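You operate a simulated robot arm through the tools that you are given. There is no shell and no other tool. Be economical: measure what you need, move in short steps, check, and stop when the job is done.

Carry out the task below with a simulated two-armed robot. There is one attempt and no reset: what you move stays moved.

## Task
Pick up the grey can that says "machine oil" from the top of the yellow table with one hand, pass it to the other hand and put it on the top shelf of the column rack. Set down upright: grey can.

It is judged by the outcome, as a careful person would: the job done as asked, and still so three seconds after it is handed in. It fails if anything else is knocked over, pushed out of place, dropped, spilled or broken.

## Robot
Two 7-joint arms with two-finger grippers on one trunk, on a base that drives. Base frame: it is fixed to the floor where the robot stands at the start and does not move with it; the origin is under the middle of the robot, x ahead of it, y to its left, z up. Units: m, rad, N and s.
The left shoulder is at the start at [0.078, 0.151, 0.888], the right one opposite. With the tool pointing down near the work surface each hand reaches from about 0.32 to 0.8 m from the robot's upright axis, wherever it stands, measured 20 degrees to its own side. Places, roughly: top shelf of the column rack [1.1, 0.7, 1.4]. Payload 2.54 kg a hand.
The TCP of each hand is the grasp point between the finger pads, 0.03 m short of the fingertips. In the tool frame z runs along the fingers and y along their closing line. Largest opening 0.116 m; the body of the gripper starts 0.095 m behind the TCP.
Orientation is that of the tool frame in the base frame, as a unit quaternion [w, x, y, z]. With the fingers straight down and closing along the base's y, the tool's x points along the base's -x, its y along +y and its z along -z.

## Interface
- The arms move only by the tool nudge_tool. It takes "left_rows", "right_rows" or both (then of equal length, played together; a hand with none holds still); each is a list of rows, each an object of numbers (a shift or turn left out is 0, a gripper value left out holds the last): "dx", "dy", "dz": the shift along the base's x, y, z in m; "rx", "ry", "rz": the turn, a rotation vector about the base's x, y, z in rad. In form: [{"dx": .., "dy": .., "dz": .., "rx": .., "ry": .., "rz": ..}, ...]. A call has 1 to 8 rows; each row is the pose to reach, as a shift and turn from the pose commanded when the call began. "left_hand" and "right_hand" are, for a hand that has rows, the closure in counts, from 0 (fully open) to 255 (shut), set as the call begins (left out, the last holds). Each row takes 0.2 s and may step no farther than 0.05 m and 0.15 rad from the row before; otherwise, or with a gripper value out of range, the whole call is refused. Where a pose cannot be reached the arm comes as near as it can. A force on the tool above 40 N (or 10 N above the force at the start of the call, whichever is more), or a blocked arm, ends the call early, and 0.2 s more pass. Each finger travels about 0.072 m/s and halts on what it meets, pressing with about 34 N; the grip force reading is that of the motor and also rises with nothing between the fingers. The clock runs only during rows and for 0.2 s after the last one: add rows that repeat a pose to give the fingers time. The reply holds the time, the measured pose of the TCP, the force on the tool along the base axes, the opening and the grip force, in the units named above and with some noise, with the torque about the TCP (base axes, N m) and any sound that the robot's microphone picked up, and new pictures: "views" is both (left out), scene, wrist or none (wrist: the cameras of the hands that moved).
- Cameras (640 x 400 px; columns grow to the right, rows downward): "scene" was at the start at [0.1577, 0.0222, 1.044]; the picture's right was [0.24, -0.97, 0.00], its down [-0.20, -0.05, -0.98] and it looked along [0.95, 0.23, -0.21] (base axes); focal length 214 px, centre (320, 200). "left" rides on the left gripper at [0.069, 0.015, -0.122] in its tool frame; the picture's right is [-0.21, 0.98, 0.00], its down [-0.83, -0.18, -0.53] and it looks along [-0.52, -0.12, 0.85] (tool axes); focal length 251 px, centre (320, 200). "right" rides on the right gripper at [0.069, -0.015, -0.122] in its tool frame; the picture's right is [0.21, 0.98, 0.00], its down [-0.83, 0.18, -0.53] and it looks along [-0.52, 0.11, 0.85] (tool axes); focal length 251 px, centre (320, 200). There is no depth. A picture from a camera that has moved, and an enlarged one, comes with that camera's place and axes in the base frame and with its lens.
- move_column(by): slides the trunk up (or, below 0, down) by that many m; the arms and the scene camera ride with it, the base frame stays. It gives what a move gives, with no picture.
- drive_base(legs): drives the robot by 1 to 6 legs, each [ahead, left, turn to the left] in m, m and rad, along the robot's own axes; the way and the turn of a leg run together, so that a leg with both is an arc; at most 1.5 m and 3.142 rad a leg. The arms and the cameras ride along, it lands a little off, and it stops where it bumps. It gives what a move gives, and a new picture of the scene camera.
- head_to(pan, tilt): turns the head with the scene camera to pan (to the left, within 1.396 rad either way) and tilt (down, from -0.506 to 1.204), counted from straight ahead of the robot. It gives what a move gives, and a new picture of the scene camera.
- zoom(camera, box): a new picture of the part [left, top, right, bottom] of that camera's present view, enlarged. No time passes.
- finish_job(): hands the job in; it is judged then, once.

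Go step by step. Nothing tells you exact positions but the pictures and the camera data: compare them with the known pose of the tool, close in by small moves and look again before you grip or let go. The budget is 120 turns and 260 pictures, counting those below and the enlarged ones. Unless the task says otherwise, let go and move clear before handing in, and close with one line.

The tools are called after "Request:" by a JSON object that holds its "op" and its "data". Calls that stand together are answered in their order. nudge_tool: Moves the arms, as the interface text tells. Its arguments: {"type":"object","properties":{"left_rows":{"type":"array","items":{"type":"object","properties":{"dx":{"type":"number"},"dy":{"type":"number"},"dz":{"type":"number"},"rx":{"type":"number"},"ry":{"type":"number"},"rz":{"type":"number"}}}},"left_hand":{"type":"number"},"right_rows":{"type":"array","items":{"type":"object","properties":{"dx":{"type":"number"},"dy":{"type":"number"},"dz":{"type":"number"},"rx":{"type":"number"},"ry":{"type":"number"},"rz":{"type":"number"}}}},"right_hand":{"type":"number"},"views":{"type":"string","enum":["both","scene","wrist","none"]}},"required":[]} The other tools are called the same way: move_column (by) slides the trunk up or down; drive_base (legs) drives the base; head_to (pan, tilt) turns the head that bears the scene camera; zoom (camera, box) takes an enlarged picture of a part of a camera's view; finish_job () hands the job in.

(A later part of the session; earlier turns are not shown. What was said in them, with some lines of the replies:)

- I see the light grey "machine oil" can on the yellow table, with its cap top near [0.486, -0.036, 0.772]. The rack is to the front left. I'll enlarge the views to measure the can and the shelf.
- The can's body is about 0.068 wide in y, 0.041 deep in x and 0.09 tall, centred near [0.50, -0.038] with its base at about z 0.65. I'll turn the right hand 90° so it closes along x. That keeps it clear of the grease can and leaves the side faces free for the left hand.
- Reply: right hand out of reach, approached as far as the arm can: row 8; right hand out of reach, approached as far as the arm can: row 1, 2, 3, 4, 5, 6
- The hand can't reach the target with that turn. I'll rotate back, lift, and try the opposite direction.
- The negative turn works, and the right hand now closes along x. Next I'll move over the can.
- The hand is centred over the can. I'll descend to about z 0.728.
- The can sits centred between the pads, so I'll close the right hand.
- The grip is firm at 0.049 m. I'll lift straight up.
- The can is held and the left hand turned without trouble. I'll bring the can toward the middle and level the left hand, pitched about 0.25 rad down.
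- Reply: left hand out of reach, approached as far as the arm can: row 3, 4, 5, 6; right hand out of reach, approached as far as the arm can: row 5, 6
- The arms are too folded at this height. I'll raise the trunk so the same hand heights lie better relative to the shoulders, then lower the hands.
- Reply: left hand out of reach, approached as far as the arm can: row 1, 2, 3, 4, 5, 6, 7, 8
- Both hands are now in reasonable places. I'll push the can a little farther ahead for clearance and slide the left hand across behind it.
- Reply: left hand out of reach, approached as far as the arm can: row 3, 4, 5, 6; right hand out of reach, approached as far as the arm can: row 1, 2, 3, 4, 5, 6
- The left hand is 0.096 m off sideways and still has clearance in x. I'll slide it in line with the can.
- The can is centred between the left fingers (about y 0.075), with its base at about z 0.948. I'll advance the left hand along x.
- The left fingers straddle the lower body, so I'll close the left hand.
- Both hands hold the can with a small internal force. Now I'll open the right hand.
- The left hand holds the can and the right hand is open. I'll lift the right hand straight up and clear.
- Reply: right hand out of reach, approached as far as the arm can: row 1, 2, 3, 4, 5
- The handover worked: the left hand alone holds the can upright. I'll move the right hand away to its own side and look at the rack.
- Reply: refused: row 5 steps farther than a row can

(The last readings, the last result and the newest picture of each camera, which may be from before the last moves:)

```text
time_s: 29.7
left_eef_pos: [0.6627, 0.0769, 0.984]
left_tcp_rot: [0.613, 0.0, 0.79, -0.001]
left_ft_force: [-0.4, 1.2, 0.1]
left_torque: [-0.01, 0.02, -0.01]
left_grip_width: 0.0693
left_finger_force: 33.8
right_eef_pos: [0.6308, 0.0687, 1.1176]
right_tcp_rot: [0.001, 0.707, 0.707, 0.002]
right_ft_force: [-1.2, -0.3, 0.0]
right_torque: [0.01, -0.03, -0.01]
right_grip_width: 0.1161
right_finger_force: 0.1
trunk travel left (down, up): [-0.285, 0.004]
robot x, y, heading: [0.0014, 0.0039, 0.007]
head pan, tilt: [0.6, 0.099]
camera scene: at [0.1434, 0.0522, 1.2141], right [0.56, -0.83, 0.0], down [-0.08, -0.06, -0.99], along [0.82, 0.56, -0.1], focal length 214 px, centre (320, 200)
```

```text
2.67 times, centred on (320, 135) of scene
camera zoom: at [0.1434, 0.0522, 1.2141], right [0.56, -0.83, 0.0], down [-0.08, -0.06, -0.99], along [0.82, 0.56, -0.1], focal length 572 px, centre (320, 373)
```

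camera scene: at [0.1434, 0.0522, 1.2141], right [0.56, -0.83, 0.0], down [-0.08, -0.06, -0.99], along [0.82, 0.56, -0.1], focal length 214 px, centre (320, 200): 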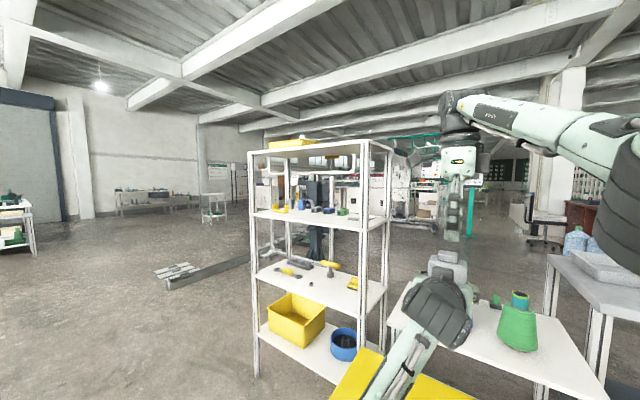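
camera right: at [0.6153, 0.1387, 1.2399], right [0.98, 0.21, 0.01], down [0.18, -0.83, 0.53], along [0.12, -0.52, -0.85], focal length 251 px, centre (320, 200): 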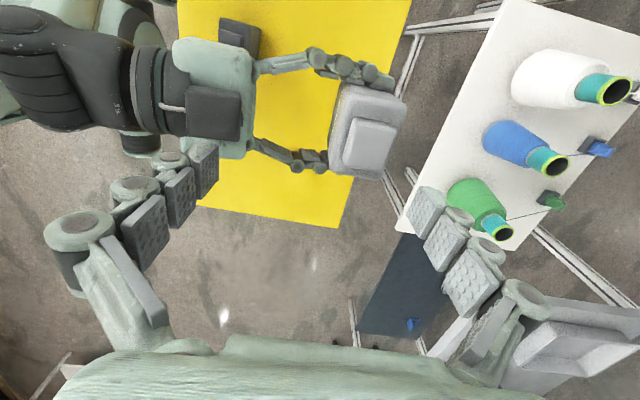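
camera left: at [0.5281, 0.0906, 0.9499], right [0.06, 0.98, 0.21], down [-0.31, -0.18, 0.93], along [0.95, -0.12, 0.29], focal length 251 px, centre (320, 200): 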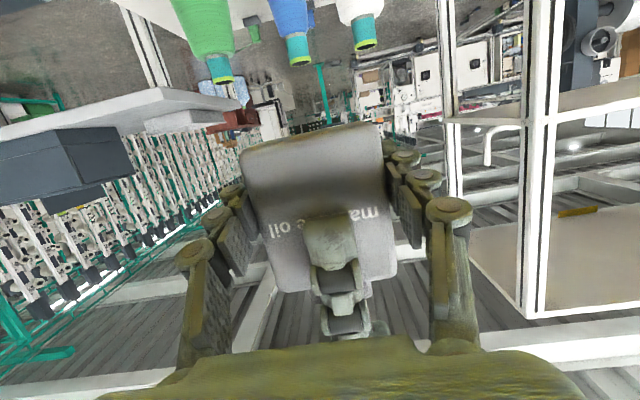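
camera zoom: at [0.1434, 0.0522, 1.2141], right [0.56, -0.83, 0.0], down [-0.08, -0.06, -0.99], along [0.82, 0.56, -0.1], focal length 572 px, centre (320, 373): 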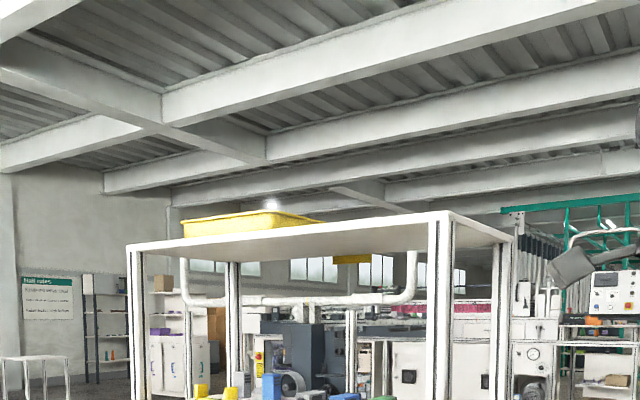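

The rack's top shelf lines up with the base axes. Its top is at about z 1.354, with x 0.90–1.21 and y 0.36–1.04, and a yellow tray occupies y of about 0.7 and up. I'll clear the right hand, then raise the left hand with the can.

Request:
{"op": "nudge_tool", "data": {"right_rows": [{"dy": -0.04}, {"dy": -0.08}, {"dy": -0.12, "dx": -0.02}, {"dy": -0.16, "dx": -0.04}, {"dy": -0.2, "dx": -0.06}, {"dy": -0.24, "dx": -0.08}, {"dy": -0.28, "dx": -0.1}, {"dy": -0.3, "dx": -0.12}], "views": "none"}}

Request:
{"op": "nudge_tool", "data": {"left_rows": [{"dz": 0.04, "dy": 0.02}, {"dz": 0.08, "dy": 0.04}, {"dz": 0.12, "dy": 0.06}, {"dz": 0.16, "dy": 0.08}, {"dz": 0.2, "dy": 0.08}, {"dz": 0.24, "dy": 0.08}, {"dz": 0.28, "dy": 0.08}, {"dz": 0.32, "dy": 0.08}], "views": "both"}}

```text
time_s: 31.7
left_eef_pos: [0.6632, 0.0757, 0.9831]
left_tcp_rot: [0.61, 0.0, 0.793, 0.001]
left_ft_force: [-0.4, 0.3, -3.3]
left_torque: [0.02, 0.08, -0.04]
left_grip_width: 0.0695
left_finger_force: 33.8
right_eef_pos: [0.5937, -0.2565, 1.2034]
right_tcp_rot: [-0.026, 0.798, 0.593, 0.1]
right_ft_force: [-0.4, 0.7, 1.2]
right_torque: [0.02, -0.02, -0.01]
right_grip_width: 0.1158
right_finger_force: 0.0
right hand out of reach, approached as far as the arm can: row 1, 2, 3, 4, 5, 6, 7
trunk travel left (down, up): [-0.285, 0.004]
robot x, y, heading: [-0.0004, -0.0004, -0.003]
head pan, tilt: [0.6, 0.099]
stopped in row 8 (right hand): the arm was blocked; the commanded pose is now the measured one
```

```text
time_s: 33.5
left_eef_pos: [0.6641, 0.1587, 1.3025]
left_tcp_rot: [0.61, 0.0, 0.792, 0.0]
left_ft_force: [0.3, 0.7, -3.7]
left_torque: [-0.04, 0.01, 0.01]
left_grip_width: 0.0695
left_finger_force: 33.8
right_eef_pos: [0.5946, -0.2552, 1.2032]
right_tcp_rot: [-0.025, 0.799, 0.593, 0.099]
right_ft_force: [-0.6, -0.3, -0.2]
right_torque: [0.01, 0.0, -0.02]
right_grip_width: 0.116
right_finger_force: 0.1
trunk travel left (down, up): [-0.285, 0.004]
robot x, y, heading: [-0.0003, 0.0023, -0.002]
head pan, tilt: [0.6, 0.099]
camera scene: at [0.1425, 0.0522, 1.2141], right [0.57, -0.82, 0.0], down [-0.08, -0.06, -1.0], along [0.82, 0.56, -0.1], focal length 214 px, centre (320, 200)
camera left: at [0.5293, 0.1727, 1.267], right [0.05, 0.98, 0.21], down [-0.31, -0.18, 0.93], along [0.95, -0.11, 0.29], focal length 251 px, centre (320, 200)
```

scene: 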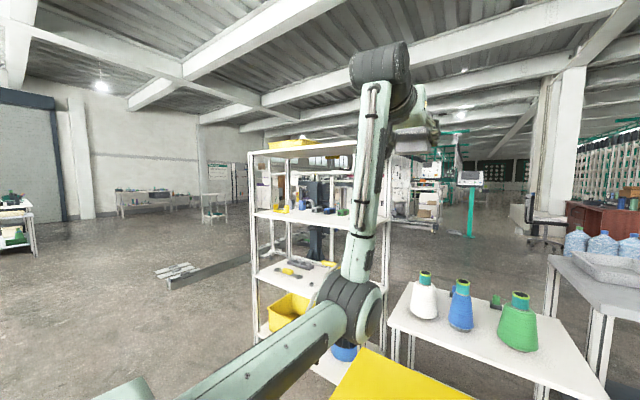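
left: 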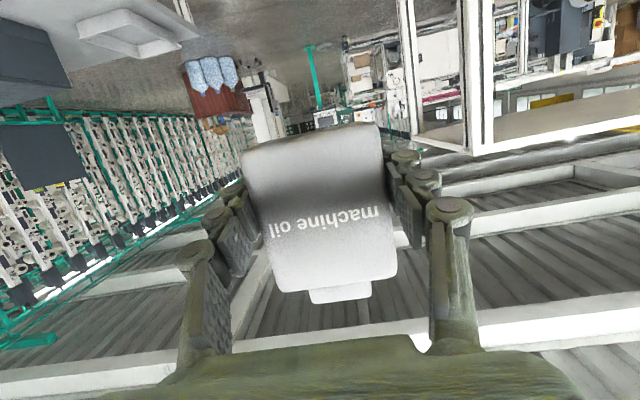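

The can is upright in the left hand. The right arm stopped against something, but it's clear of the scene. I'll raise the left hand above shelf height, still behind the rack front, and check.

Request:
{"op": "nudge_tool", "data": {"left_rows": [{"dz": 0.04}, {"dz": 0.08}, {"dz": 0.11}, {"dz": 0.14}, {"dz": 0.14}], "views": "none"}}

Request:
{"op": "head_to", "data": {"pan": 0.3, "tilt": 0.9}}

Request:
{"op": "head_to", "data": {"pan": 1.3, "tilt": 0.8}}

```text
time_s: 34.7
left_eef_pos: [0.6647, 0.1602, 1.443]
left_tcp_rot: [0.61, 0.0, 0.792, 0.0]
left_ft_force: [0.3, -0.1, -4.2]
left_torque: [0.01, 0.02, 0.0]
left_grip_width: 0.0695
left_finger_force: 33.8
right_eef_pos: [0.5956, -0.2539, 1.2003]
right_tcp_rot: [-0.026, 0.798, 0.594, 0.098]
right_ft_force: [0.3, 0.0, -0.1]
right_torque: [-0.01, 0.0, 0.0]
right_grip_width: 0.116
right_finger_force: 0.1
trunk travel left (down, up): [-0.285, 0.004]
robot x, y, heading: [-0.0009, 0.0004, 0.002]
head pan, tilt: [0.6, 0.099]
```

```text
time_s: 35.8
left_eef_pos: [0.6651, 0.1595, 1.4439]
left_tcp_rot: [0.611, 0.0, 0.792, 0.001]
left_ft_force: [-1.0, 0.4, -3.1]
left_torque: [-0.01, 0.05, 0.01]
left_grip_width: 0.0692
left_finger_force: 33.4
right_eef_pos: [0.5952, -0.2548, 1.2026]
right_tcp_rot: [-0.026, 0.799, 0.593, 0.098]
right_ft_force: [-0.1, 0.7, 0.2]
right_torque: [0.0, -0.01, 0.01]
right_grip_width: 0.116
right_finger_force: 0.1
trunk travel left (down, up): [-0.285, 0.004]
robot x, y, heading: [-0.0012, -0.0013, 0.002]
head pan, tilt: [0.3, 0.901]
camera scene: at [0.1393, 0.0226, 1.1432], right [0.3, -0.96, 0.0], down [-0.75, -0.23, -0.62], along [0.59, 0.18, -0.78], focal length 214 px, centre (320, 200)
```

scene: 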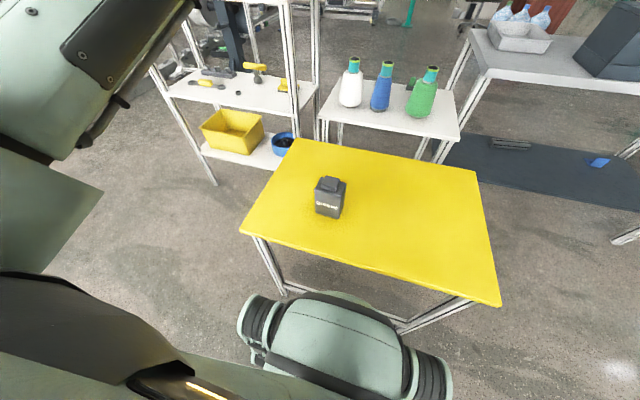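

```text
time_s: 37.1
left_eef_pos: [0.6643, 0.1589, 1.4426]
left_tcp_rot: [0.611, 0.0, 0.792, 0.0]
left_ft_force: [0.4, 0.8, -2.7]
left_torque: [0.0, 0.02, 0.01]
left_grip_width: 0.0691
left_finger_force: 34.3
right_eef_pos: [0.5953, -0.2562, 1.2024]
right_tcp_rot: [-0.026, 0.799, 0.593, 0.099]
right_ft_force: [-0.4, 0.3, 0.1]
right_torque: [0.03, -0.01, -0.02]
right_grip_width: 0.1161
right_finger_force: 0.1
trunk travel left (down, up): [-0.285, 0.004]
robot x, y, heading: [-0.004, -0.0032, 0.002]
head pan, tilt: [1.3, 0.799]
camera scene: at [0.0887, 0.0779, 1.151], right [0.96, -0.27, 0.0], down [-0.19, -0.69, -0.7], along [0.19, 0.67, -0.72], focal length 214 px, centre (320, 200)
```

scene: 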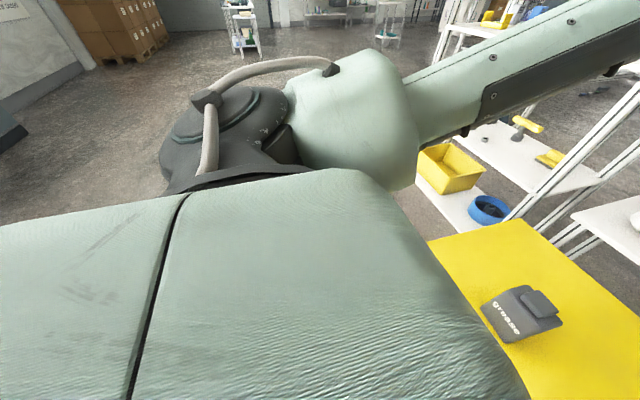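

The base is about ±0.4 m wide, and the table's left edge is at y of about 0.32. So I'll drive left about 0.82 m first, then look before going forward.

Request:
{"op": "drive_base", "data": {"legs": [[0, 0.82, 0]]}}

Request:
{"op": "head_to", "data": {"pan": -0.1, "tilt": 0.3}}

```text
time_s: 45.4
left_eef_pos: [0.6677, 0.9855, 1.4432]
left_tcp_rot: [0.611, 0.002, 0.792, -0.001]
left_ft_force: [-0.1, 0.7, -3.4]
left_torque: [-0.01, 0.04, -0.03]
left_grip_width: 0.0693
left_finger_force: 34.3
right_eef_pos: [0.5959, 0.5714, 1.2015]
right_tcp_rot: [-0.026, 0.8, 0.591, 0.098]
right_ft_force: [0.4, 0.1, 0.0]
right_torque: [0.03, -0.04, 0.01]
right_grip_width: 0.1162
right_finger_force: 0.0
trunk travel left (down, up): [-0.285, 0.004]
robot x, y, heading: [0.0032, 0.8309, -0.005]
head pan, tilt: [1.3, 0.799]
camera scene: at [0.0913, 0.9069, 1.1511], right [0.96, -0.27, 0.0], down [-0.2, -0.69, -0.7], along [0.19, 0.67, -0.72], focal length 214 px, centre (320, 200)
```

scene: 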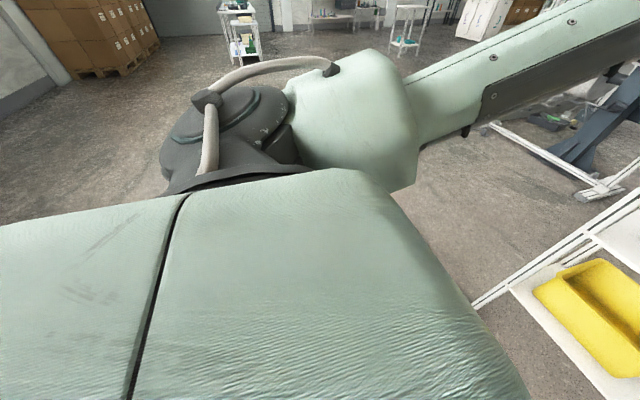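

```text
time_s: 47.0
left_eef_pos: [0.6672, 0.9851, 1.4435]
left_tcp_rot: [0.611, 0.002, 0.792, -0.001]
left_ft_force: [0.1, 0.5, -2.8]
left_torque: [0.03, 0.07, -0.02]
left_grip_width: 0.0691
left_finger_force: 34.0
right_eef_pos: [0.5965, 0.5703, 1.201]
right_tcp_rot: [-0.026, 0.8, 0.592, 0.099]
right_ft_force: [-0.8, -0.5, 0.4]
right_torque: [0.0, -0.02, 0.0]
right_grip_width: 0.116
right_finger_force: 0.0
trunk travel left (down, up): [-0.285, 0.004]
robot x, y, heading: [0.0007, 0.829, 0.001]
head pan, tilt: [-0.099, 0.3]
camera scene: at [0.1622, 0.8195, 1.1954], right [-0.1, -0.99, 0.0], down [-0.29, 0.03, -0.96], along [0.95, -0.1, -0.3], focal length 214 px, centre (320, 200)
```

scene: 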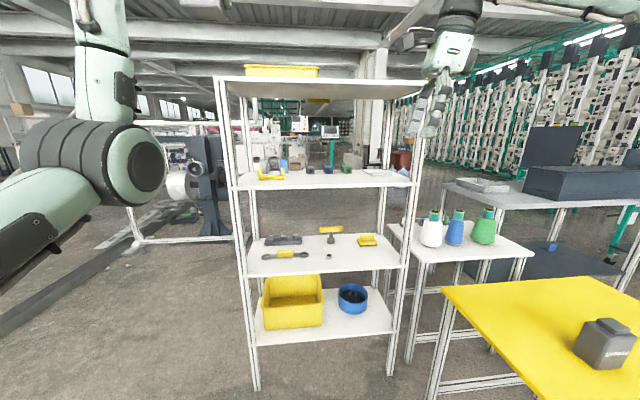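

The rack is now straight ahead. I'll enlarge its top to refine the geometry and find the tray.

Request:
{"op": "zoom", "data": {"camera": "scene", "box": [200, 40, 460, 200]}}

```text
2.46 times, centred on (330, 120) of scene
camera zoom: at [0.1622, 0.8195, 1.1954], right [-0.1, -0.99, 0.0], down [-0.29, 0.03, -0.96], along [0.95, -0.1, -0.3], focal length 528 px, centre (295, 397)
```

zoom: 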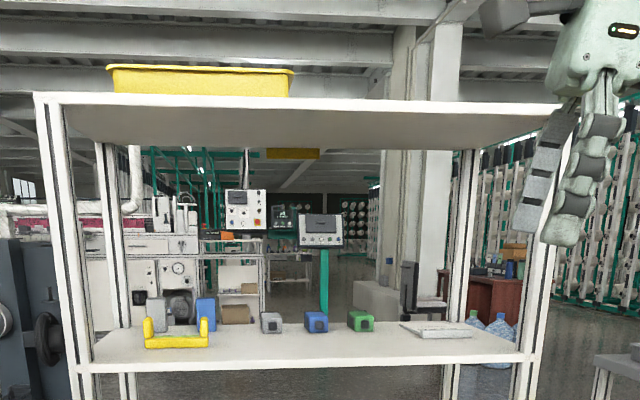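

I place the tray at x ≥ 1.0, y 0.73–0.99, which leaves y 0.40–0.68 free. My target is about (0.98, 0.56). The right arm must be tucked away first, so I'll check how it lies.

Request:
{"op": "head_to", "data": {"pan": -0.8, "tilt": 0.1}}

Request:
{"op": "nudge_tool", "data": {"right_rows": [{"dx": -0.04}, {"dx": -0.08}, {"dx": -0.12}, {"dx": -0.16}], "views": "both"}}

```text
time_s: 48.0
left_eef_pos: [0.6667, 0.9863, 1.4424]
left_tcp_rot: [0.611, 0.003, 0.792, -0.002]
left_ft_force: [-0.3, -0.1, -3.0]
left_torque: [0.01, 0.05, 0.05]
left_grip_width: 0.0694
left_finger_force: 33.7
right_eef_pos: [0.5964, 0.5703, 1.2015]
right_tcp_rot: [-0.026, 0.8, 0.591, 0.098]
right_ft_force: [-0.6, 0.2, 0.2]
right_torque: [0.03, 0.04, -0.02]
right_grip_width: 0.1159
right_finger_force: 0.0
trunk travel left (down, up): [-0.285, 0.004]
robot x, y, heading: [0.0002, 0.8266, -0.003]
head pan, tilt: [-0.799, 0.099]
camera scene: at [0.1332, 0.763, 1.2141], right [-0.72, -0.69, 0.0], down [-0.07, 0.07, -0.99], along [0.69, -0.72, -0.1], focal length 214 px, centre (320, 200)
```

scene: 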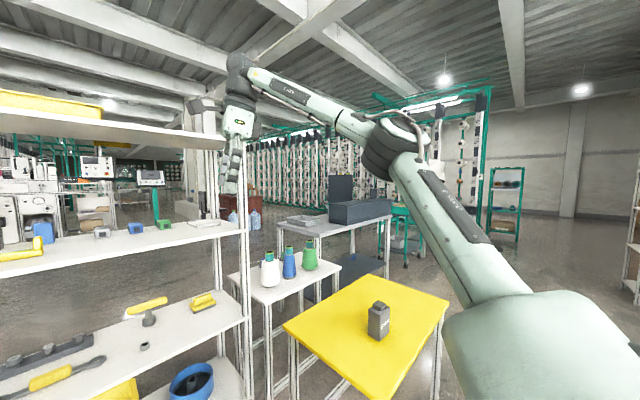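

```text
time_s: 49.0
left_eef_pos: [0.6662, 0.9851, 1.4427]
left_tcp_rot: [0.612, 0.002, 0.791, -0.001]
left_ft_force: [-0.6, -0.7, -3.5]
left_torque: [-0.05, 0.05, 0.0]
left_grip_width: 0.0692
left_finger_force: 34.0
right_eef_pos: [0.4345, 0.571, 1.2022]
right_tcp_rot: [-0.025, 0.801, 0.589, 0.099]
right_ft_force: [0.8, 0.3, 0.2]
right_torque: [-0.01, -0.02, 0.01]
right_grip_width: 0.1161
right_finger_force: 0.1
trunk travel left (down, up): [-0.285, 0.004]
robot x, y, heading: [0.0016, 0.8299, -0.006]
head pan, tilt: [-0.799, 0.099]
camera scene: at [0.1324, 0.7629, 1.2142], right [-0.72, -0.69, 0.0], down [-0.07, 0.07, -1.0], along [0.69, -0.72, -0.1], focal length 214 px, centre (320, 200)
camera right: at [0.4244, 0.6229, 1.3334], right [0.99, -0.09, 0.12], down [-0.13, -0.92, 0.38], along [0.07, -0.39, -0.92], focal length 251 px, centre (320, 200)
```

scene: 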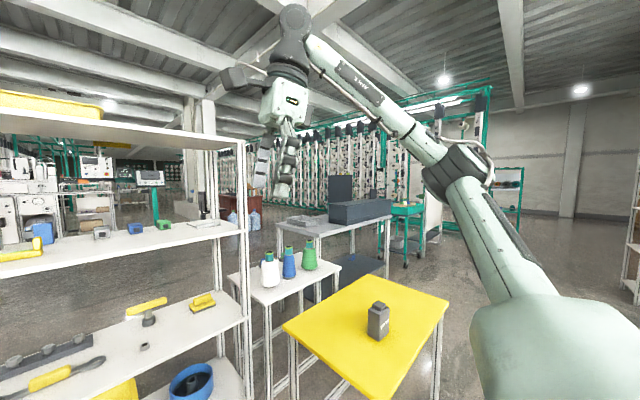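
right: 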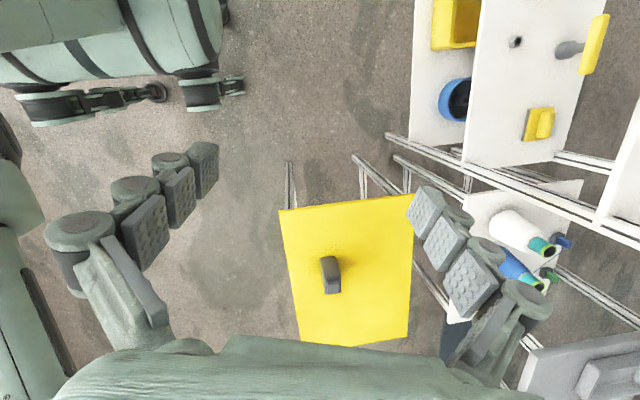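

The right arm moves freely now. I'll tuck it further right and back.

Request:
{"op": "nudge_tool", "data": {"right_rows": [{"dy": -0.04, "dx": -0.01}, {"dy": -0.08, "dx": -0.02}, {"dy": -0.12, "dx": -0.03}, {"dy": -0.16, "dx": -0.04}, {"dy": -0.2, "dx": -0.05}, {"dy": -0.22, "dx": -0.06, "dz": -0.04}, {"dy": -0.22, "dx": -0.06, "dz": -0.08}, {"dy": -0.22, "dx": -0.06, "dz": -0.12}], "views": "none"}}

Request:
{"op": "nudge_tool", "data": {"left_rows": [{"dy": -0.04, "dz": 0.01}, {"dy": -0.08, "dz": 0.02, "rz": -0.06}, {"dy": -0.12, "dz": 0.02, "rz": -0.12}, {"dy": -0.16, "dz": 0.02, "rz": -0.18}, {"dy": -0.2, "dz": 0.02, "rz": -0.24}, {"dy": -0.24, "dz": 0.02, "rz": -0.3}, {"dy": -0.28, "dz": 0.02, "rz": -0.35}, {"dy": -0.32, "dz": 0.02, "rz": -0.35}]}}

Request:
{"op": "head_to", "data": {"pan": -0.1, "tilt": 0.1}}

```text
time_s: 50.8
left_eef_pos: [0.6683, 0.9837, 1.4429]
left_tcp_rot: [0.611, 0.002, 0.792, -0.001]
left_ft_force: [-0.6, -0.7, -3.1]
left_torque: [0.01, 0.04, 0.04]
left_grip_width: 0.0692
left_finger_force: 34.3
right_eef_pos: [0.4026, 0.3607, 1.0763]
right_tcp_rot: [-0.025, 0.801, 0.591, 0.099]
right_ft_force: [0.0, 0.3, -0.7]
right_torque: [0.05, -0.02, 0.03]
right_grip_width: 0.116
right_finger_force: 0.0
right hand out of reach, approached as far as the arm can: row 4, 5, 6, 7, 8
trunk travel left (down, up): [-0.285, 0.004]
robot x, y, heading: [0.0033, 0.8292, -0.003]
head pan, tilt: [-0.799, 0.099]
```

```text
time_s: 52.6
left_eef_pos: [0.667, 0.6642, 1.461]
left_tcp_rot: [0.602, 0.14, 0.779, -0.108]
left_ft_force: [0.2, 0.3, -3.1]
left_torque: [0.06, 0.01, 0.02]
left_grip_width: 0.0689
left_finger_force: 34.2
right_eef_pos: [0.4012, 0.3595, 1.0771]
right_tcp_rot: [-0.026, 0.8, 0.591, 0.1]
right_ft_force: [0.1, 0.8, -0.8]
right_torque: [0.0, 0.01, 0.0]
right_grip_width: 0.1161
right_finger_force: 0.0
trunk travel left (down, up): [-0.285, 0.004]
robot x, y, heading: [0.0028, 0.8294, -0.004]
head pan, tilt: [-0.799, 0.099]
camera scene: at [0.1325, 0.762, 1.2141], right [-0.72, -0.69, 0.0], down [-0.07, 0.07, -0.99], along [0.69, -0.72, -0.1], focal length 214 px, centre (320, 200)
camera left: at [0.5452, 0.725, 1.4252], right [0.39, 0.9, 0.21], down [-0.35, -0.06, 0.93], along [0.85, -0.44, 0.29], focal length 251 px, centre (320, 200)
```

scene: 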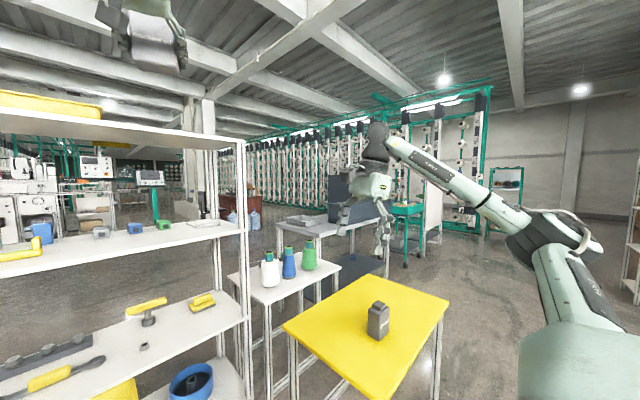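
left: 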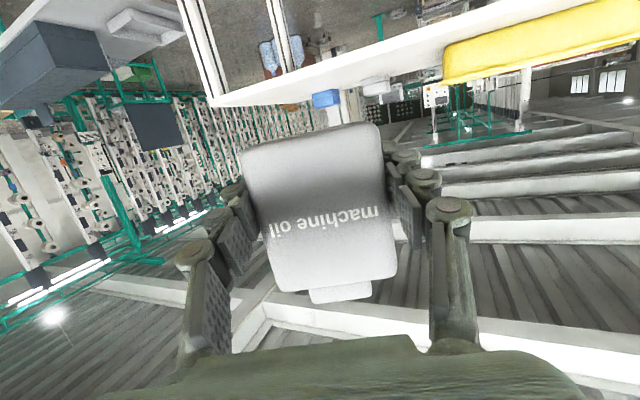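

```text
time_s: 53.7
left_eef_pos: [0.6671, 0.6669, 1.4596]
left_tcp_rot: [0.601, 0.14, 0.779, -0.108]
left_ft_force: [-0.3, 0.0, -3.0]
left_torque: [0.02, 0.03, -0.01]
left_grip_width: 0.0694
left_finger_force: 34.2
right_eef_pos: [0.4027, 0.36, 1.0772]
right_tcp_rot: [-0.025, 0.8, 0.591, 0.1]
right_ft_force: [0.6, 0.1, 0.5]
right_torque: [0.03, 0.01, 0.0]
right_grip_width: 0.116
right_finger_force: 0.0
trunk travel left (down, up): [-0.285, 0.004]
robot x, y, heading: [0.0009, 0.8299, -0.005]
head pan, tilt: [-0.099, 0.099]
camera scene: at [0.1608, 0.8193, 1.2141], right [-0.11, -0.99, 0.0], down [-0.1, 0.01, -0.99], along [0.99, -0.11, -0.1], focal length 214 px, centre (320, 200)
```

scene: 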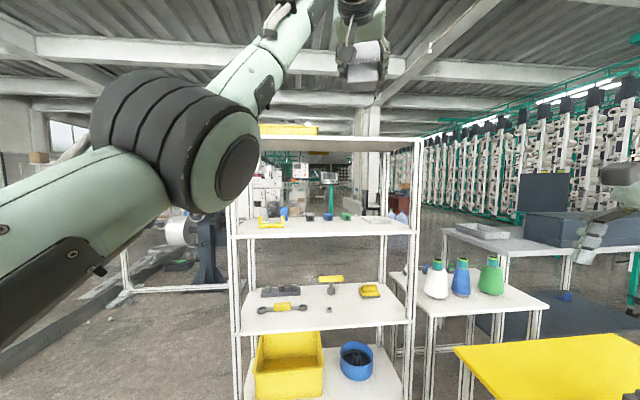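

The can clears the shelf height and the tray appears as estimated. I'll enlarge the left camera view to check for anything else on the top shelf.

Request:
{"op": "zoom", "data": {"camera": "left", "box": [180, 0, 640, 150]}}

```text
1.39 times, centred on (410, 75) of left
camera zoom: at [0.546, 0.7266, 1.4248], right [0.39, 0.9, 0.21], down [-0.35, -0.06, 0.93], along [0.85, -0.44, 0.29], focal length 350 px, centre (195, 374)
```

zoom: 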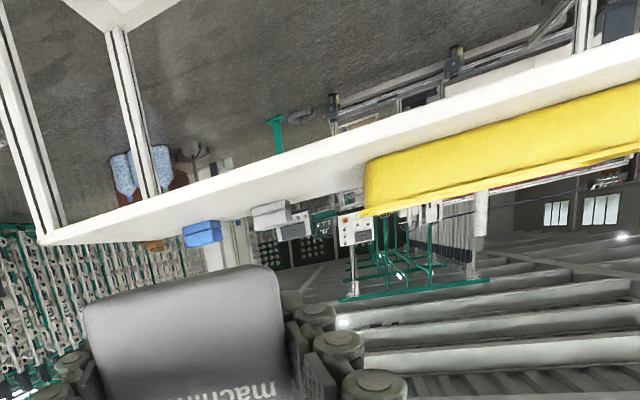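

There are also two small items at the shelf's rear edge (x about 1.17 or more). The front strip around y 0.55 is free. I'll shift the hand right 0.1 m, then drive forward.

Request:
{"op": "nudge_tool", "data": {"left_rows": [{"dy": -0.04}, {"dy": -0.08}, {"dy": -0.11}, {"dy": -0.11}], "views": "none"}}

Request:
{"op": "drive_base", "data": {"legs": [[0.2, 0, 0]]}}

Request:
{"op": "zoom", "data": {"camera": "left", "box": [0, 0, 640, 400]}}

```text
time_s: 54.7
left_eef_pos: [0.656, 0.6016, 1.4443]
left_tcp_rot: [0.601, 0.14, 0.779, -0.108]
left_ft_force: [0.1, -0.5, -2.5]
left_torque: [-0.02, 0.04, -0.01]
left_grip_width: 0.0694
left_finger_force: 34.2
left hand out of reach, approached as far as the arm can: row 2, 3, 4
right_eef_pos: [0.4034, 0.3616, 1.0766]
right_tcp_rot: [-0.025, 0.801, 0.591, 0.098]
right_ft_force: [0.1, 0.0, 0.2]
right_torque: [0.02, 0.04, 0.02]
right_grip_width: 0.116
right_finger_force: 0.1
trunk travel left (down, up): [-0.285, 0.004]
robot x, y, heading: [-0.0002, 0.8294, -0.007]
head pan, tilt: [-0.099, 0.099]
```

```text
time_s: 56.3
left_eef_pos: [0.8536, 0.6011, 1.4445]
left_tcp_rot: [0.602, 0.138, 0.779, -0.107]
left_ft_force: [0.2, 0.9, -2.7]
left_torque: [0.03, 0.01, -0.03]
left_grip_width: 0.0693
left_finger_force: 34.3
right_eef_pos: [0.6031, 0.3595, 1.077]
right_tcp_rot: [-0.025, 0.799, 0.592, 0.099]
right_ft_force: [-0.5, -0.9, 1.3]
right_torque: [0.01, 0.05, 0.0]
right_grip_width: 0.1158
right_finger_force: 0.0
trunk travel left (down, up): [-0.285, 0.004]
robot x, y, heading: [0.2013, 0.8301, -0.002]
head pan, tilt: [-0.099, 0.099]
camera scene: at [0.3594, 0.8188, 1.214], right [-0.1, -0.99, 0.0], down [-0.1, 0.01, -0.99], along [0.99, -0.1, -0.1], focal length 214 px, centre (320, 200)
```

scene: 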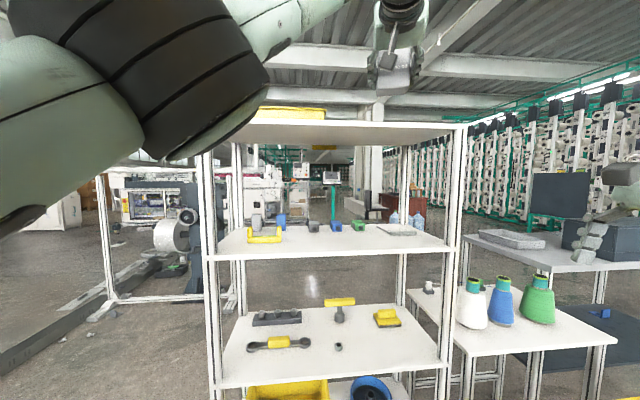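

```text
1.00 times, centred on (320, 200) of left (not enlarged: the box is as wide or as high as the picture)
camera zoom: at [0.7325, 0.662, 1.4098], right [0.39, 0.9, 0.21], down [-0.35, -0.06, 0.93], along [0.85, -0.44, 0.29], focal length 251 px, centre (320, 200)
```

zoom: 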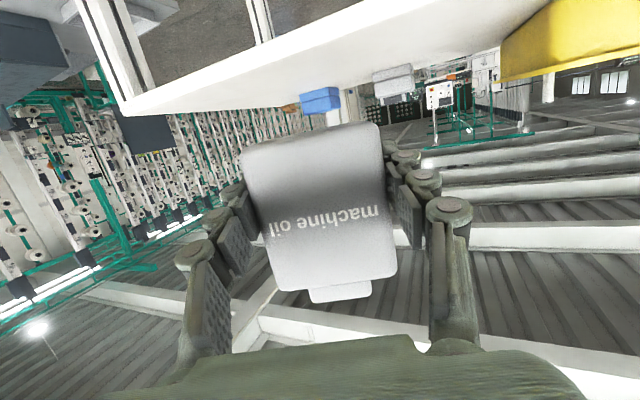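

The shelf surface is at about z 1.357, and the small items are at x ≥ 1.12. I'll drive forward another 0.12 m, which puts the can above the free front area.

Request:
{"op": "drive_base", "data": {"legs": [[0.12, 0, 0]]}}

Request:
{"op": "zoom", "data": {"camera": "left", "box": [0, 0, 640, 400]}}

Request:
{"op": "zoom", "data": {"camera": "scene", "box": [180, 0, 500, 200]}}

```text
time_s: 57.5
left_eef_pos: [0.9777, 0.6023, 1.4451]
left_tcp_rot: [0.601, 0.139, 0.78, -0.107]
left_ft_force: [1.3, 0.1, -3.7]
left_torque: [-0.01, 0.02, -0.05]
left_grip_width: 0.0695
left_finger_force: 34.1
right_eef_pos: [0.7277, 0.3598, 1.0765]
right_tcp_rot: [-0.026, 0.799, 0.592, 0.098]
right_ft_force: [0.4, 0.0, 0.6]
right_torque: [0.0, 0.01, 0.01]
right_grip_width: 0.1161
right_finger_force: 0.0
trunk travel left (down, up): [-0.285, 0.004]
robot x, y, heading: [0.3226, 0.8304, -0.001]
head pan, tilt: [-0.099, 0.099]
camera scene: at [0.4825, 0.8187, 1.2139], right [-0.1, -0.99, 0.0], down [-0.1, 0.01, -0.99], along [0.99, -0.1, -0.1], focal length 214 px, centre (320, 200)
```

scene: 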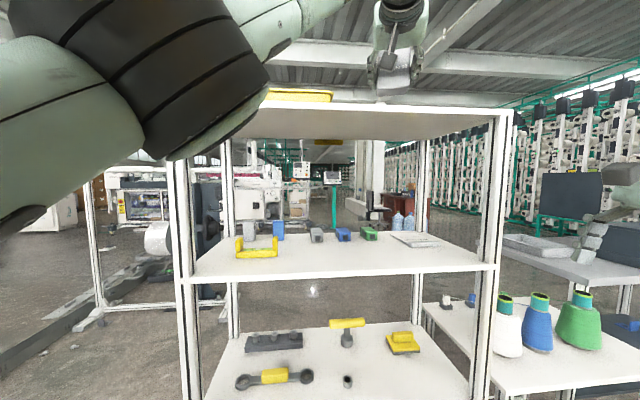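

```text
1.00 times, centred on (320, 200) of left (not enlarged: the box is as wide or as high as the picture)
camera zoom: at [0.8558, 0.6622, 1.4094], right [0.39, 0.9, 0.21], down [-0.35, -0.07, 0.93], along [0.85, -0.43, 0.29], focal length 251 px, centre (320, 200)
```

zoom: 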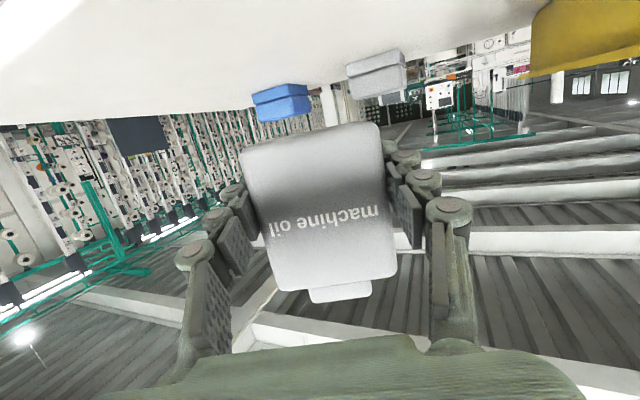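

```text
2.00 times, centred on (340, 100) of scene
camera zoom: at [0.4825, 0.8187, 1.2139], right [-0.1, -0.99, 0.0], down [-0.1, 0.01, -0.99], along [0.99, -0.1, -0.1], focal length 429 px, centre (280, 400)
```

zoom: 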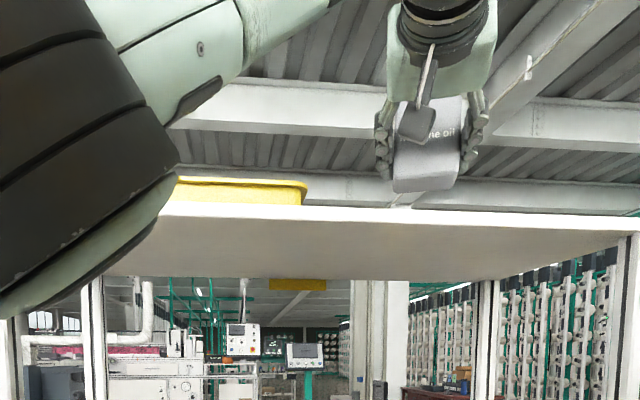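

The can is over the free area with its base about 0.045 m above the shelf. I'll back off 0.015 m so the wrist camera stays in front of the shelf edge, then lower in stages.

Request:
{"op": "nudge_tool", "data": {"left_rows": [{"dx": -0.015}, {"dx": -0.015, "dz": -0.015}, {"dx": -0.015, "dz": -0.03}, {"dx": -0.015, "dz": -0.03}], "views": "wrist"}}

Request:
{"op": "zoom", "data": {"camera": "scene", "box": [300, 0, 500, 125]}}

```text
time_s: 58.5
left_eef_pos: [0.9617, 0.6033, 1.4148]
left_tcp_rot: [0.601, 0.139, 0.78, -0.107]
left_ft_force: [0.2, -0.4, -3.6]
left_torque: [0.03, 0.07, 0.0]
left_grip_width: 0.0692
left_finger_force: 33.7
right_eef_pos: [0.7257, 0.3604, 1.0771]
right_tcp_rot: [-0.025, 0.799, 0.592, 0.098]
right_ft_force: [-0.4, 0.1, 0.2]
right_torque: [-0.01, 0.0, 0.0]
right_grip_width: 0.1159
right_finger_force: 0.0
trunk travel left (down, up): [-0.285, 0.004]
robot x, y, heading: [0.3221, 0.8289, -0.002]
head pan, tilt: [-0.099, 0.099]
camera left: at [0.8408, 0.6635, 1.3803], right [0.39, 0.9, 0.21], down [-0.35, -0.06, 0.93], along [0.85, -0.43, 0.29], focal length 251 px, centre (320, 200)
```

left: 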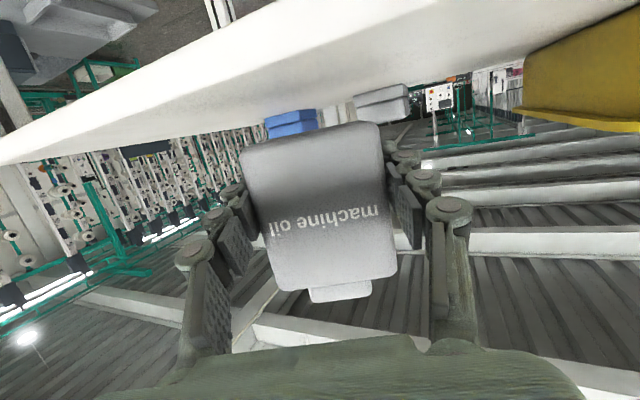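

```text
3.20 times, centred on (400, 62) of scene
camera zoom: at [0.4816, 0.8188, 1.2141], right [-0.1, -0.99, 0.0], down [-0.1, 0.01, -0.99], along [0.99, -0.1, -0.1], focal length 686 px, centre (64, 640)
```

zoom: 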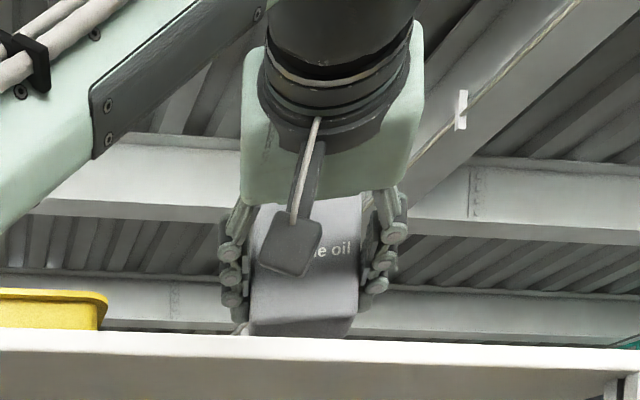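

About 0.015–0.02 m remains. I'll nudge in 0.01 m and lower in small steps, watching the force.

Request:
{"op": "nudge_tool", "data": {"left_rows": [{"dx": 0.01}, {"dx": 0.01, "dz": -0.006}, {"dx": 0.01, "dz": -0.012}, {"dx": 0.01, "dz": -0.012}], "views": "none"}}

Request:
{"op": "zoom", "data": {"camera": "scene", "box": [300, 0, 500, 125]}}

```text
time_s: 59.5
left_eef_pos: [0.9721, 0.6026, 1.4025]
left_tcp_rot: [0.601, 0.138, 0.78, -0.107]
left_ft_force: [-0.8, 0.2, -3.7]
left_torque: [-0.01, 0.02, -0.01]
left_grip_width: 0.0692
left_finger_force: 33.9
right_eef_pos: [0.7244, 0.3605, 1.0765]
right_tcp_rot: [-0.026, 0.799, 0.592, 0.1]
right_ft_force: [0.3, 0.1, 0.3]
right_torque: [0.0, 0.02, 0.0]
right_grip_width: 0.116
right_finger_force: 0.1
trunk travel left (down, up): [-0.285, 0.004]
robot x, y, heading: [0.3242, 0.8278, 0.0]
head pan, tilt: [-0.099, 0.099]
```

```text
3.20 times, centred on (400, 62) of scene
camera zoom: at [0.4816, 0.8188, 1.2141], right [-0.1, -0.99, 0.0], down [-0.1, 0.01, -0.99], along [0.99, -0.1, -0.1], focal length 686 px, centre (64, 640)
```

zoom: 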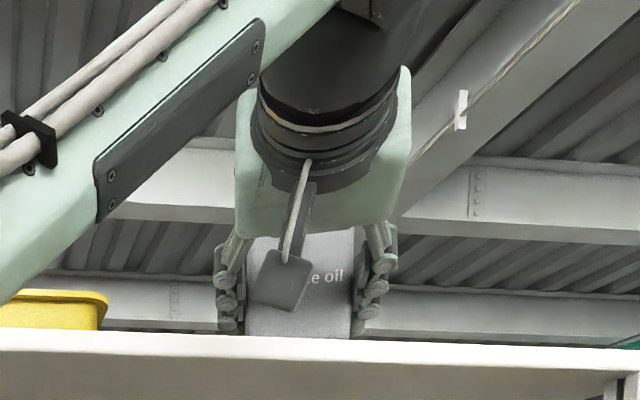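

No contact yet. I'll continue in 3 mm steps.

Request:
{"op": "nudge_tool", "data": {"left_rows": [{"dz": -0.002}, {"dz": -0.004}, {"dz": -0.004}], "views": "none"}}

Request:
{"op": "nudge_tool", "data": {"left_rows": [{"dz": -0.0015}, {"dz": -0.003}, {"dz": -0.003}], "views": "none"}}

```text
time_s: 60.3
left_eef_pos: [0.97, 0.6025, 1.398]
left_tcp_rot: [0.601, 0.139, 0.78, -0.107]
left_ft_force: [0.6, 0.5, -3.0]
left_torque: [0.01, 0.03, 0.05]
left_grip_width: 0.0693
left_finger_force: 34.0
right_eef_pos: [0.726, 0.3596, 1.0771]
right_tcp_rot: [-0.025, 0.8, 0.592, 0.098]
right_ft_force: [0.3, 0.2, -0.1]
right_torque: [0.03, -0.02, 0.02]
right_grip_width: 0.116
right_finger_force: 0.1
trunk travel left (down, up): [-0.285, 0.004]
robot x, y, heading: [0.3222, 0.8271, -0.004]
head pan, tilt: [-0.099, 0.099]
```

```text
time_s: 61.1
left_eef_pos: [0.9698, 0.6011, 1.3956]
left_tcp_rot: [0.602, 0.139, 0.779, -0.107]
left_ft_force: [0.1, 0.5, -3.7]
left_torque: [0.06, -0.02, 0.02]
left_grip_width: 0.0693
left_finger_force: 34.8
right_eef_pos: [0.7265, 0.361, 1.0761]
right_tcp_rot: [-0.025, 0.799, 0.592, 0.098]
right_ft_force: [-0.8, 0.4, -0.4]
right_torque: [-0.03, -0.04, -0.01]
right_grip_width: 0.1161
right_finger_force: 0.1
trunk travel left (down, up): [-0.285, 0.004]
robot x, y, heading: [0.3178, 0.8294, -0.002]
head pan, tilt: [-0.099, 0.099]
```

Still no contact, so I'll keep lowering.

Request:
{"op": "nudge_tool", "data": {"left_rows": [{"dz": -0.0015}, {"dz": -0.003}, {"dz": -0.003}], "views": "none"}}

Request:
{"op": "nudge_tool", "data": {"left_rows": [{"dz": -0.0015}, {"dz": -0.003}, {"dz": -0.003}], "views": "wrist"}}

```text
time_s: 61.9
left_eef_pos: [0.971, 0.6004, 1.3927]
left_tcp_rot: [0.601, 0.138, 0.78, -0.106]
left_ft_force: [-0.2, 0.8, -3.4]
left_torque: [0.02, -0.02, 0.01]
left_grip_width: 0.0695
left_finger_force: 33.7
right_eef_pos: [0.726, 0.3602, 1.0772]
right_tcp_rot: [-0.025, 0.8, 0.592, 0.099]
right_ft_force: [-0.2, -0.1, 0.0]
right_torque: [0.01, 0.01, 0.02]
right_grip_width: 0.1161
right_finger_force: 0.0
trunk travel left (down, up): [-0.285, 0.004]
robot x, y, heading: [0.3232, 0.8249, 0.001]
head pan, tilt: [-0.099, 0.099]
```

```text
time_s: 62.7
left_eef_pos: [0.9686, 0.603, 1.393]
left_tcp_rot: [0.603, 0.138, 0.778, -0.108]
left_ft_force: [4.2, -4.0, 11.7]
left_torque: [-0.48, 0.35, 0.16]
left_grip_width: 0.0693
left_finger_force: 33.7
right_eef_pos: [0.7251, 0.3599, 1.0771]
right_tcp_rot: [-0.025, 0.799, 0.592, 0.099]
right_ft_force: [-0.7, -0.6, -0.6]
right_torque: [0.01, -0.01, 0.04]
right_grip_width: 0.1157
right_finger_force: 0.1
trunk travel left (down, up): [-0.285, 0.004]
robot x, y, heading: [0.3233, 0.8231, -0.002]
head pan, tilt: [-0.099, 0.099]
camera left: at [0.848, 0.6627, 1.3567], right [0.39, 0.9, 0.21], down [-0.35, -0.06, 0.93], along [0.85, -0.43, 0.29], focal length 251 px, centre (320, 200)
```

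left: 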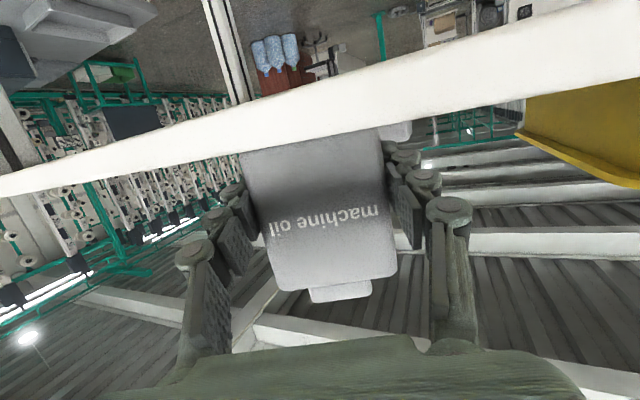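

Contact reads about 15 N at the can's bottom edge, at the expected height, so the can is on the shelf. I'll open the left hand.

Request:
{"op": "nudge_tool", "data": {"left_rows": [{}, {}, {}, {}, {}], "left_hand": 0, "views": "wrist"}}

Request:
{"op": "zoom", "data": {"camera": "scene", "box": [300, 0, 500, 125]}}

```text
time_s: 63.9
left_eef_pos: [0.9685, 0.6028, 1.3899]
left_tcp_rot: [0.601, 0.139, 0.779, -0.107]
left_ft_force: [0.9, -0.4, 0.0]
left_torque: [0.0, 0.02, 0.02]
left_grip_width: 0.1161
left_finger_force: 0.1
right_eef_pos: [0.7254, 0.3612, 1.0768]
right_tcp_rot: [-0.025, 0.8, 0.592, 0.098]
right_ft_force: [0.2, -0.2, 0.3]
right_torque: [0.01, 0.0, 0.02]
right_grip_width: 0.1163
right_finger_force: 0.0
trunk travel left (down, up): [-0.285, 0.004]
robot x, y, heading: [0.3229, 0.8291, 0.001]
head pan, tilt: [-0.099, 0.099]
camera left: at [0.8486, 0.6627, 1.3552], right [0.39, 0.9, 0.21], down [-0.35, -0.06, 0.93], along [0.85, -0.43, 0.29], focal length 251 px, centre (320, 200)
```

left: 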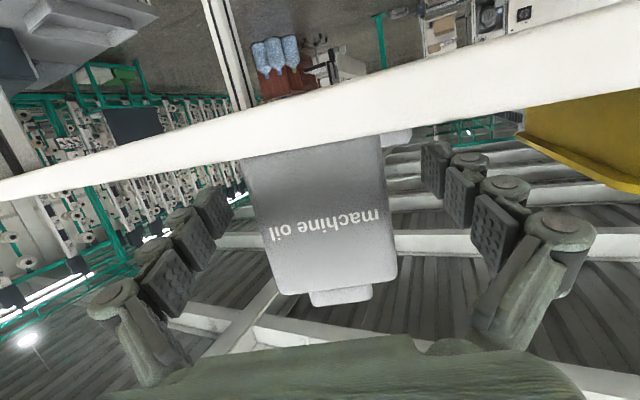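

```text
3.20 times, centred on (400, 62) of scene
camera zoom: at [0.4813, 0.8189, 1.2141], right [-0.1, -0.99, 0.0], down [-0.1, 0.01, -1.0], along [0.99, -0.1, -0.1], focal length 686 px, centre (64, 640)
```

zoom: 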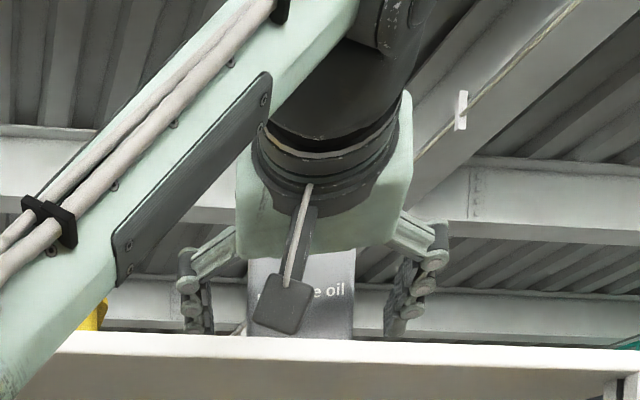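

The can stands on its own. I'll pull the hand straight back along its fingers.

Request:
{"op": "nudge_tool", "data": {"left_rows": [{"dx": -0.02, "dy": 0.007, "dz": 0.006}, {"dx": -0.05, "dy": 0.018, "dz": 0.013}, {"dx": -0.085, "dy": 0.031, "dz": 0.022}, {"dx": -0.12, "dy": 0.044, "dz": 0.032}, {"dx": -0.15, "dy": 0.055, "dz": 0.04}]}}

```text
time_s: 65.1
left_eef_pos: [0.8198, 0.6577, 1.4311]
left_tcp_rot: [0.602, 0.138, 0.78, -0.106]
left_ft_force: [-0.6, -0.9, 0.8]
left_torque: [0.03, 0.02, 0.0]
left_grip_width: 0.116
left_finger_force: 0.0
right_eef_pos: [0.7248, 0.3592, 1.0781]
right_tcp_rot: [-0.025, 0.799, 0.592, 0.099]
right_ft_force: [-0.6, 0.7, 0.4]
right_torque: [0.03, -0.04, -0.05]
right_grip_width: 0.116
right_finger_force: 0.0
trunk travel left (down, up): [-0.285, 0.004]
robot x, y, heading: [0.3227, 0.8277, -0.001]
head pan, tilt: [-0.099, 0.099]
camera scene: at [0.4807, 0.819, 1.2143], right [-0.1, -0.99, 0.0], down [-0.1, 0.01, -1.0], along [0.99, -0.1, -0.1], focal length 214 px, centre (320, 200)
camera left: at [0.6985, 0.7177, 1.3957], right [0.39, 0.9, 0.21], down [-0.35, -0.07, 0.93], along [0.85, -0.44, 0.29], focal length 251 px, centre (320, 200)
```

scene: 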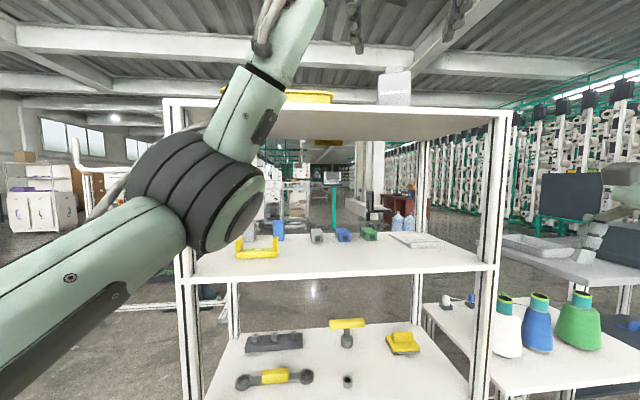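
left: 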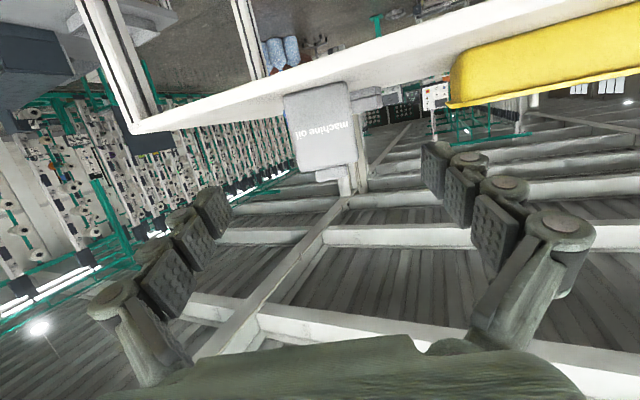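

The can stands upright on the top shelf and nothing else has moved. I'll back the robot away a little and check.

Request:
{"op": "drive_base", "data": {"legs": [[-0.2, 0, 0]]}}

Request:
{"op": "zoom", "data": {"camera": "left", "box": [200, 0, 520, 200]}}

```text
time_s: 66.7
left_eef_pos: [0.6259, 0.6573, 1.4306]
left_tcp_rot: [0.602, 0.139, 0.779, -0.107]
left_ft_force: [-0.4, 0.0, 0.5]
left_torque: [-0.01, 0.0, 0.01]
left_grip_width: 0.1157
left_finger_force: 0.0
right_eef_pos: [0.53, 0.361, 1.0784]
right_tcp_rot: [-0.025, 0.8, 0.592, 0.1]
right_ft_force: [0.3, -0.1, 0.4]
right_torque: [0.01, -0.02, -0.04]
right_grip_width: 0.1161
right_finger_force: 0.1
trunk travel left (down, up): [-0.285, 0.004]
robot x, y, heading: [0.1289, 0.828, 0.0]
head pan, tilt: [-0.099, 0.099]
camera scene: at [0.2859, 0.8193, 1.2143], right [-0.1, -0.99, 0.0], down [-0.1, 0.01, -1.0], along [0.99, -0.1, -0.1], focal length 214 px, centre (320, 200)
```

scene: 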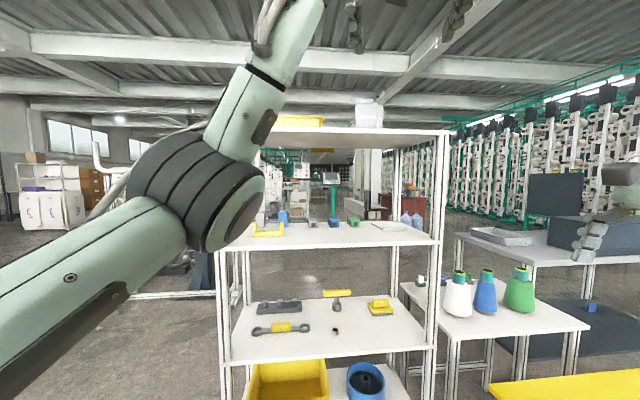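

```text
2.00 times, centred on (360, 100) of left
camera zoom: at [0.5044, 0.718, 1.3957], right [0.39, 0.9, 0.21], down [-0.35, -0.06, 0.93], along [0.85, -0.43, 0.29], focal length 503 px, centre (240, 400)
```

zoom: 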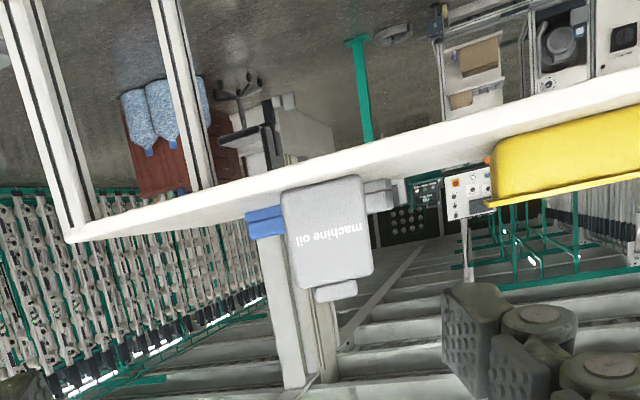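

The can stands upright on the rack's top shelf, clear of both hands, with the other items undisturbed. I'm handing the job in.

Request:
{"op": "finish_job", "data": {}}

```text
The job is handed in.
```

The grey "machine oil" can was lifted with the right hand, passed to the left, and now stands upright on the top shelf of the column rack. I saw nothing else knocked over or moved.
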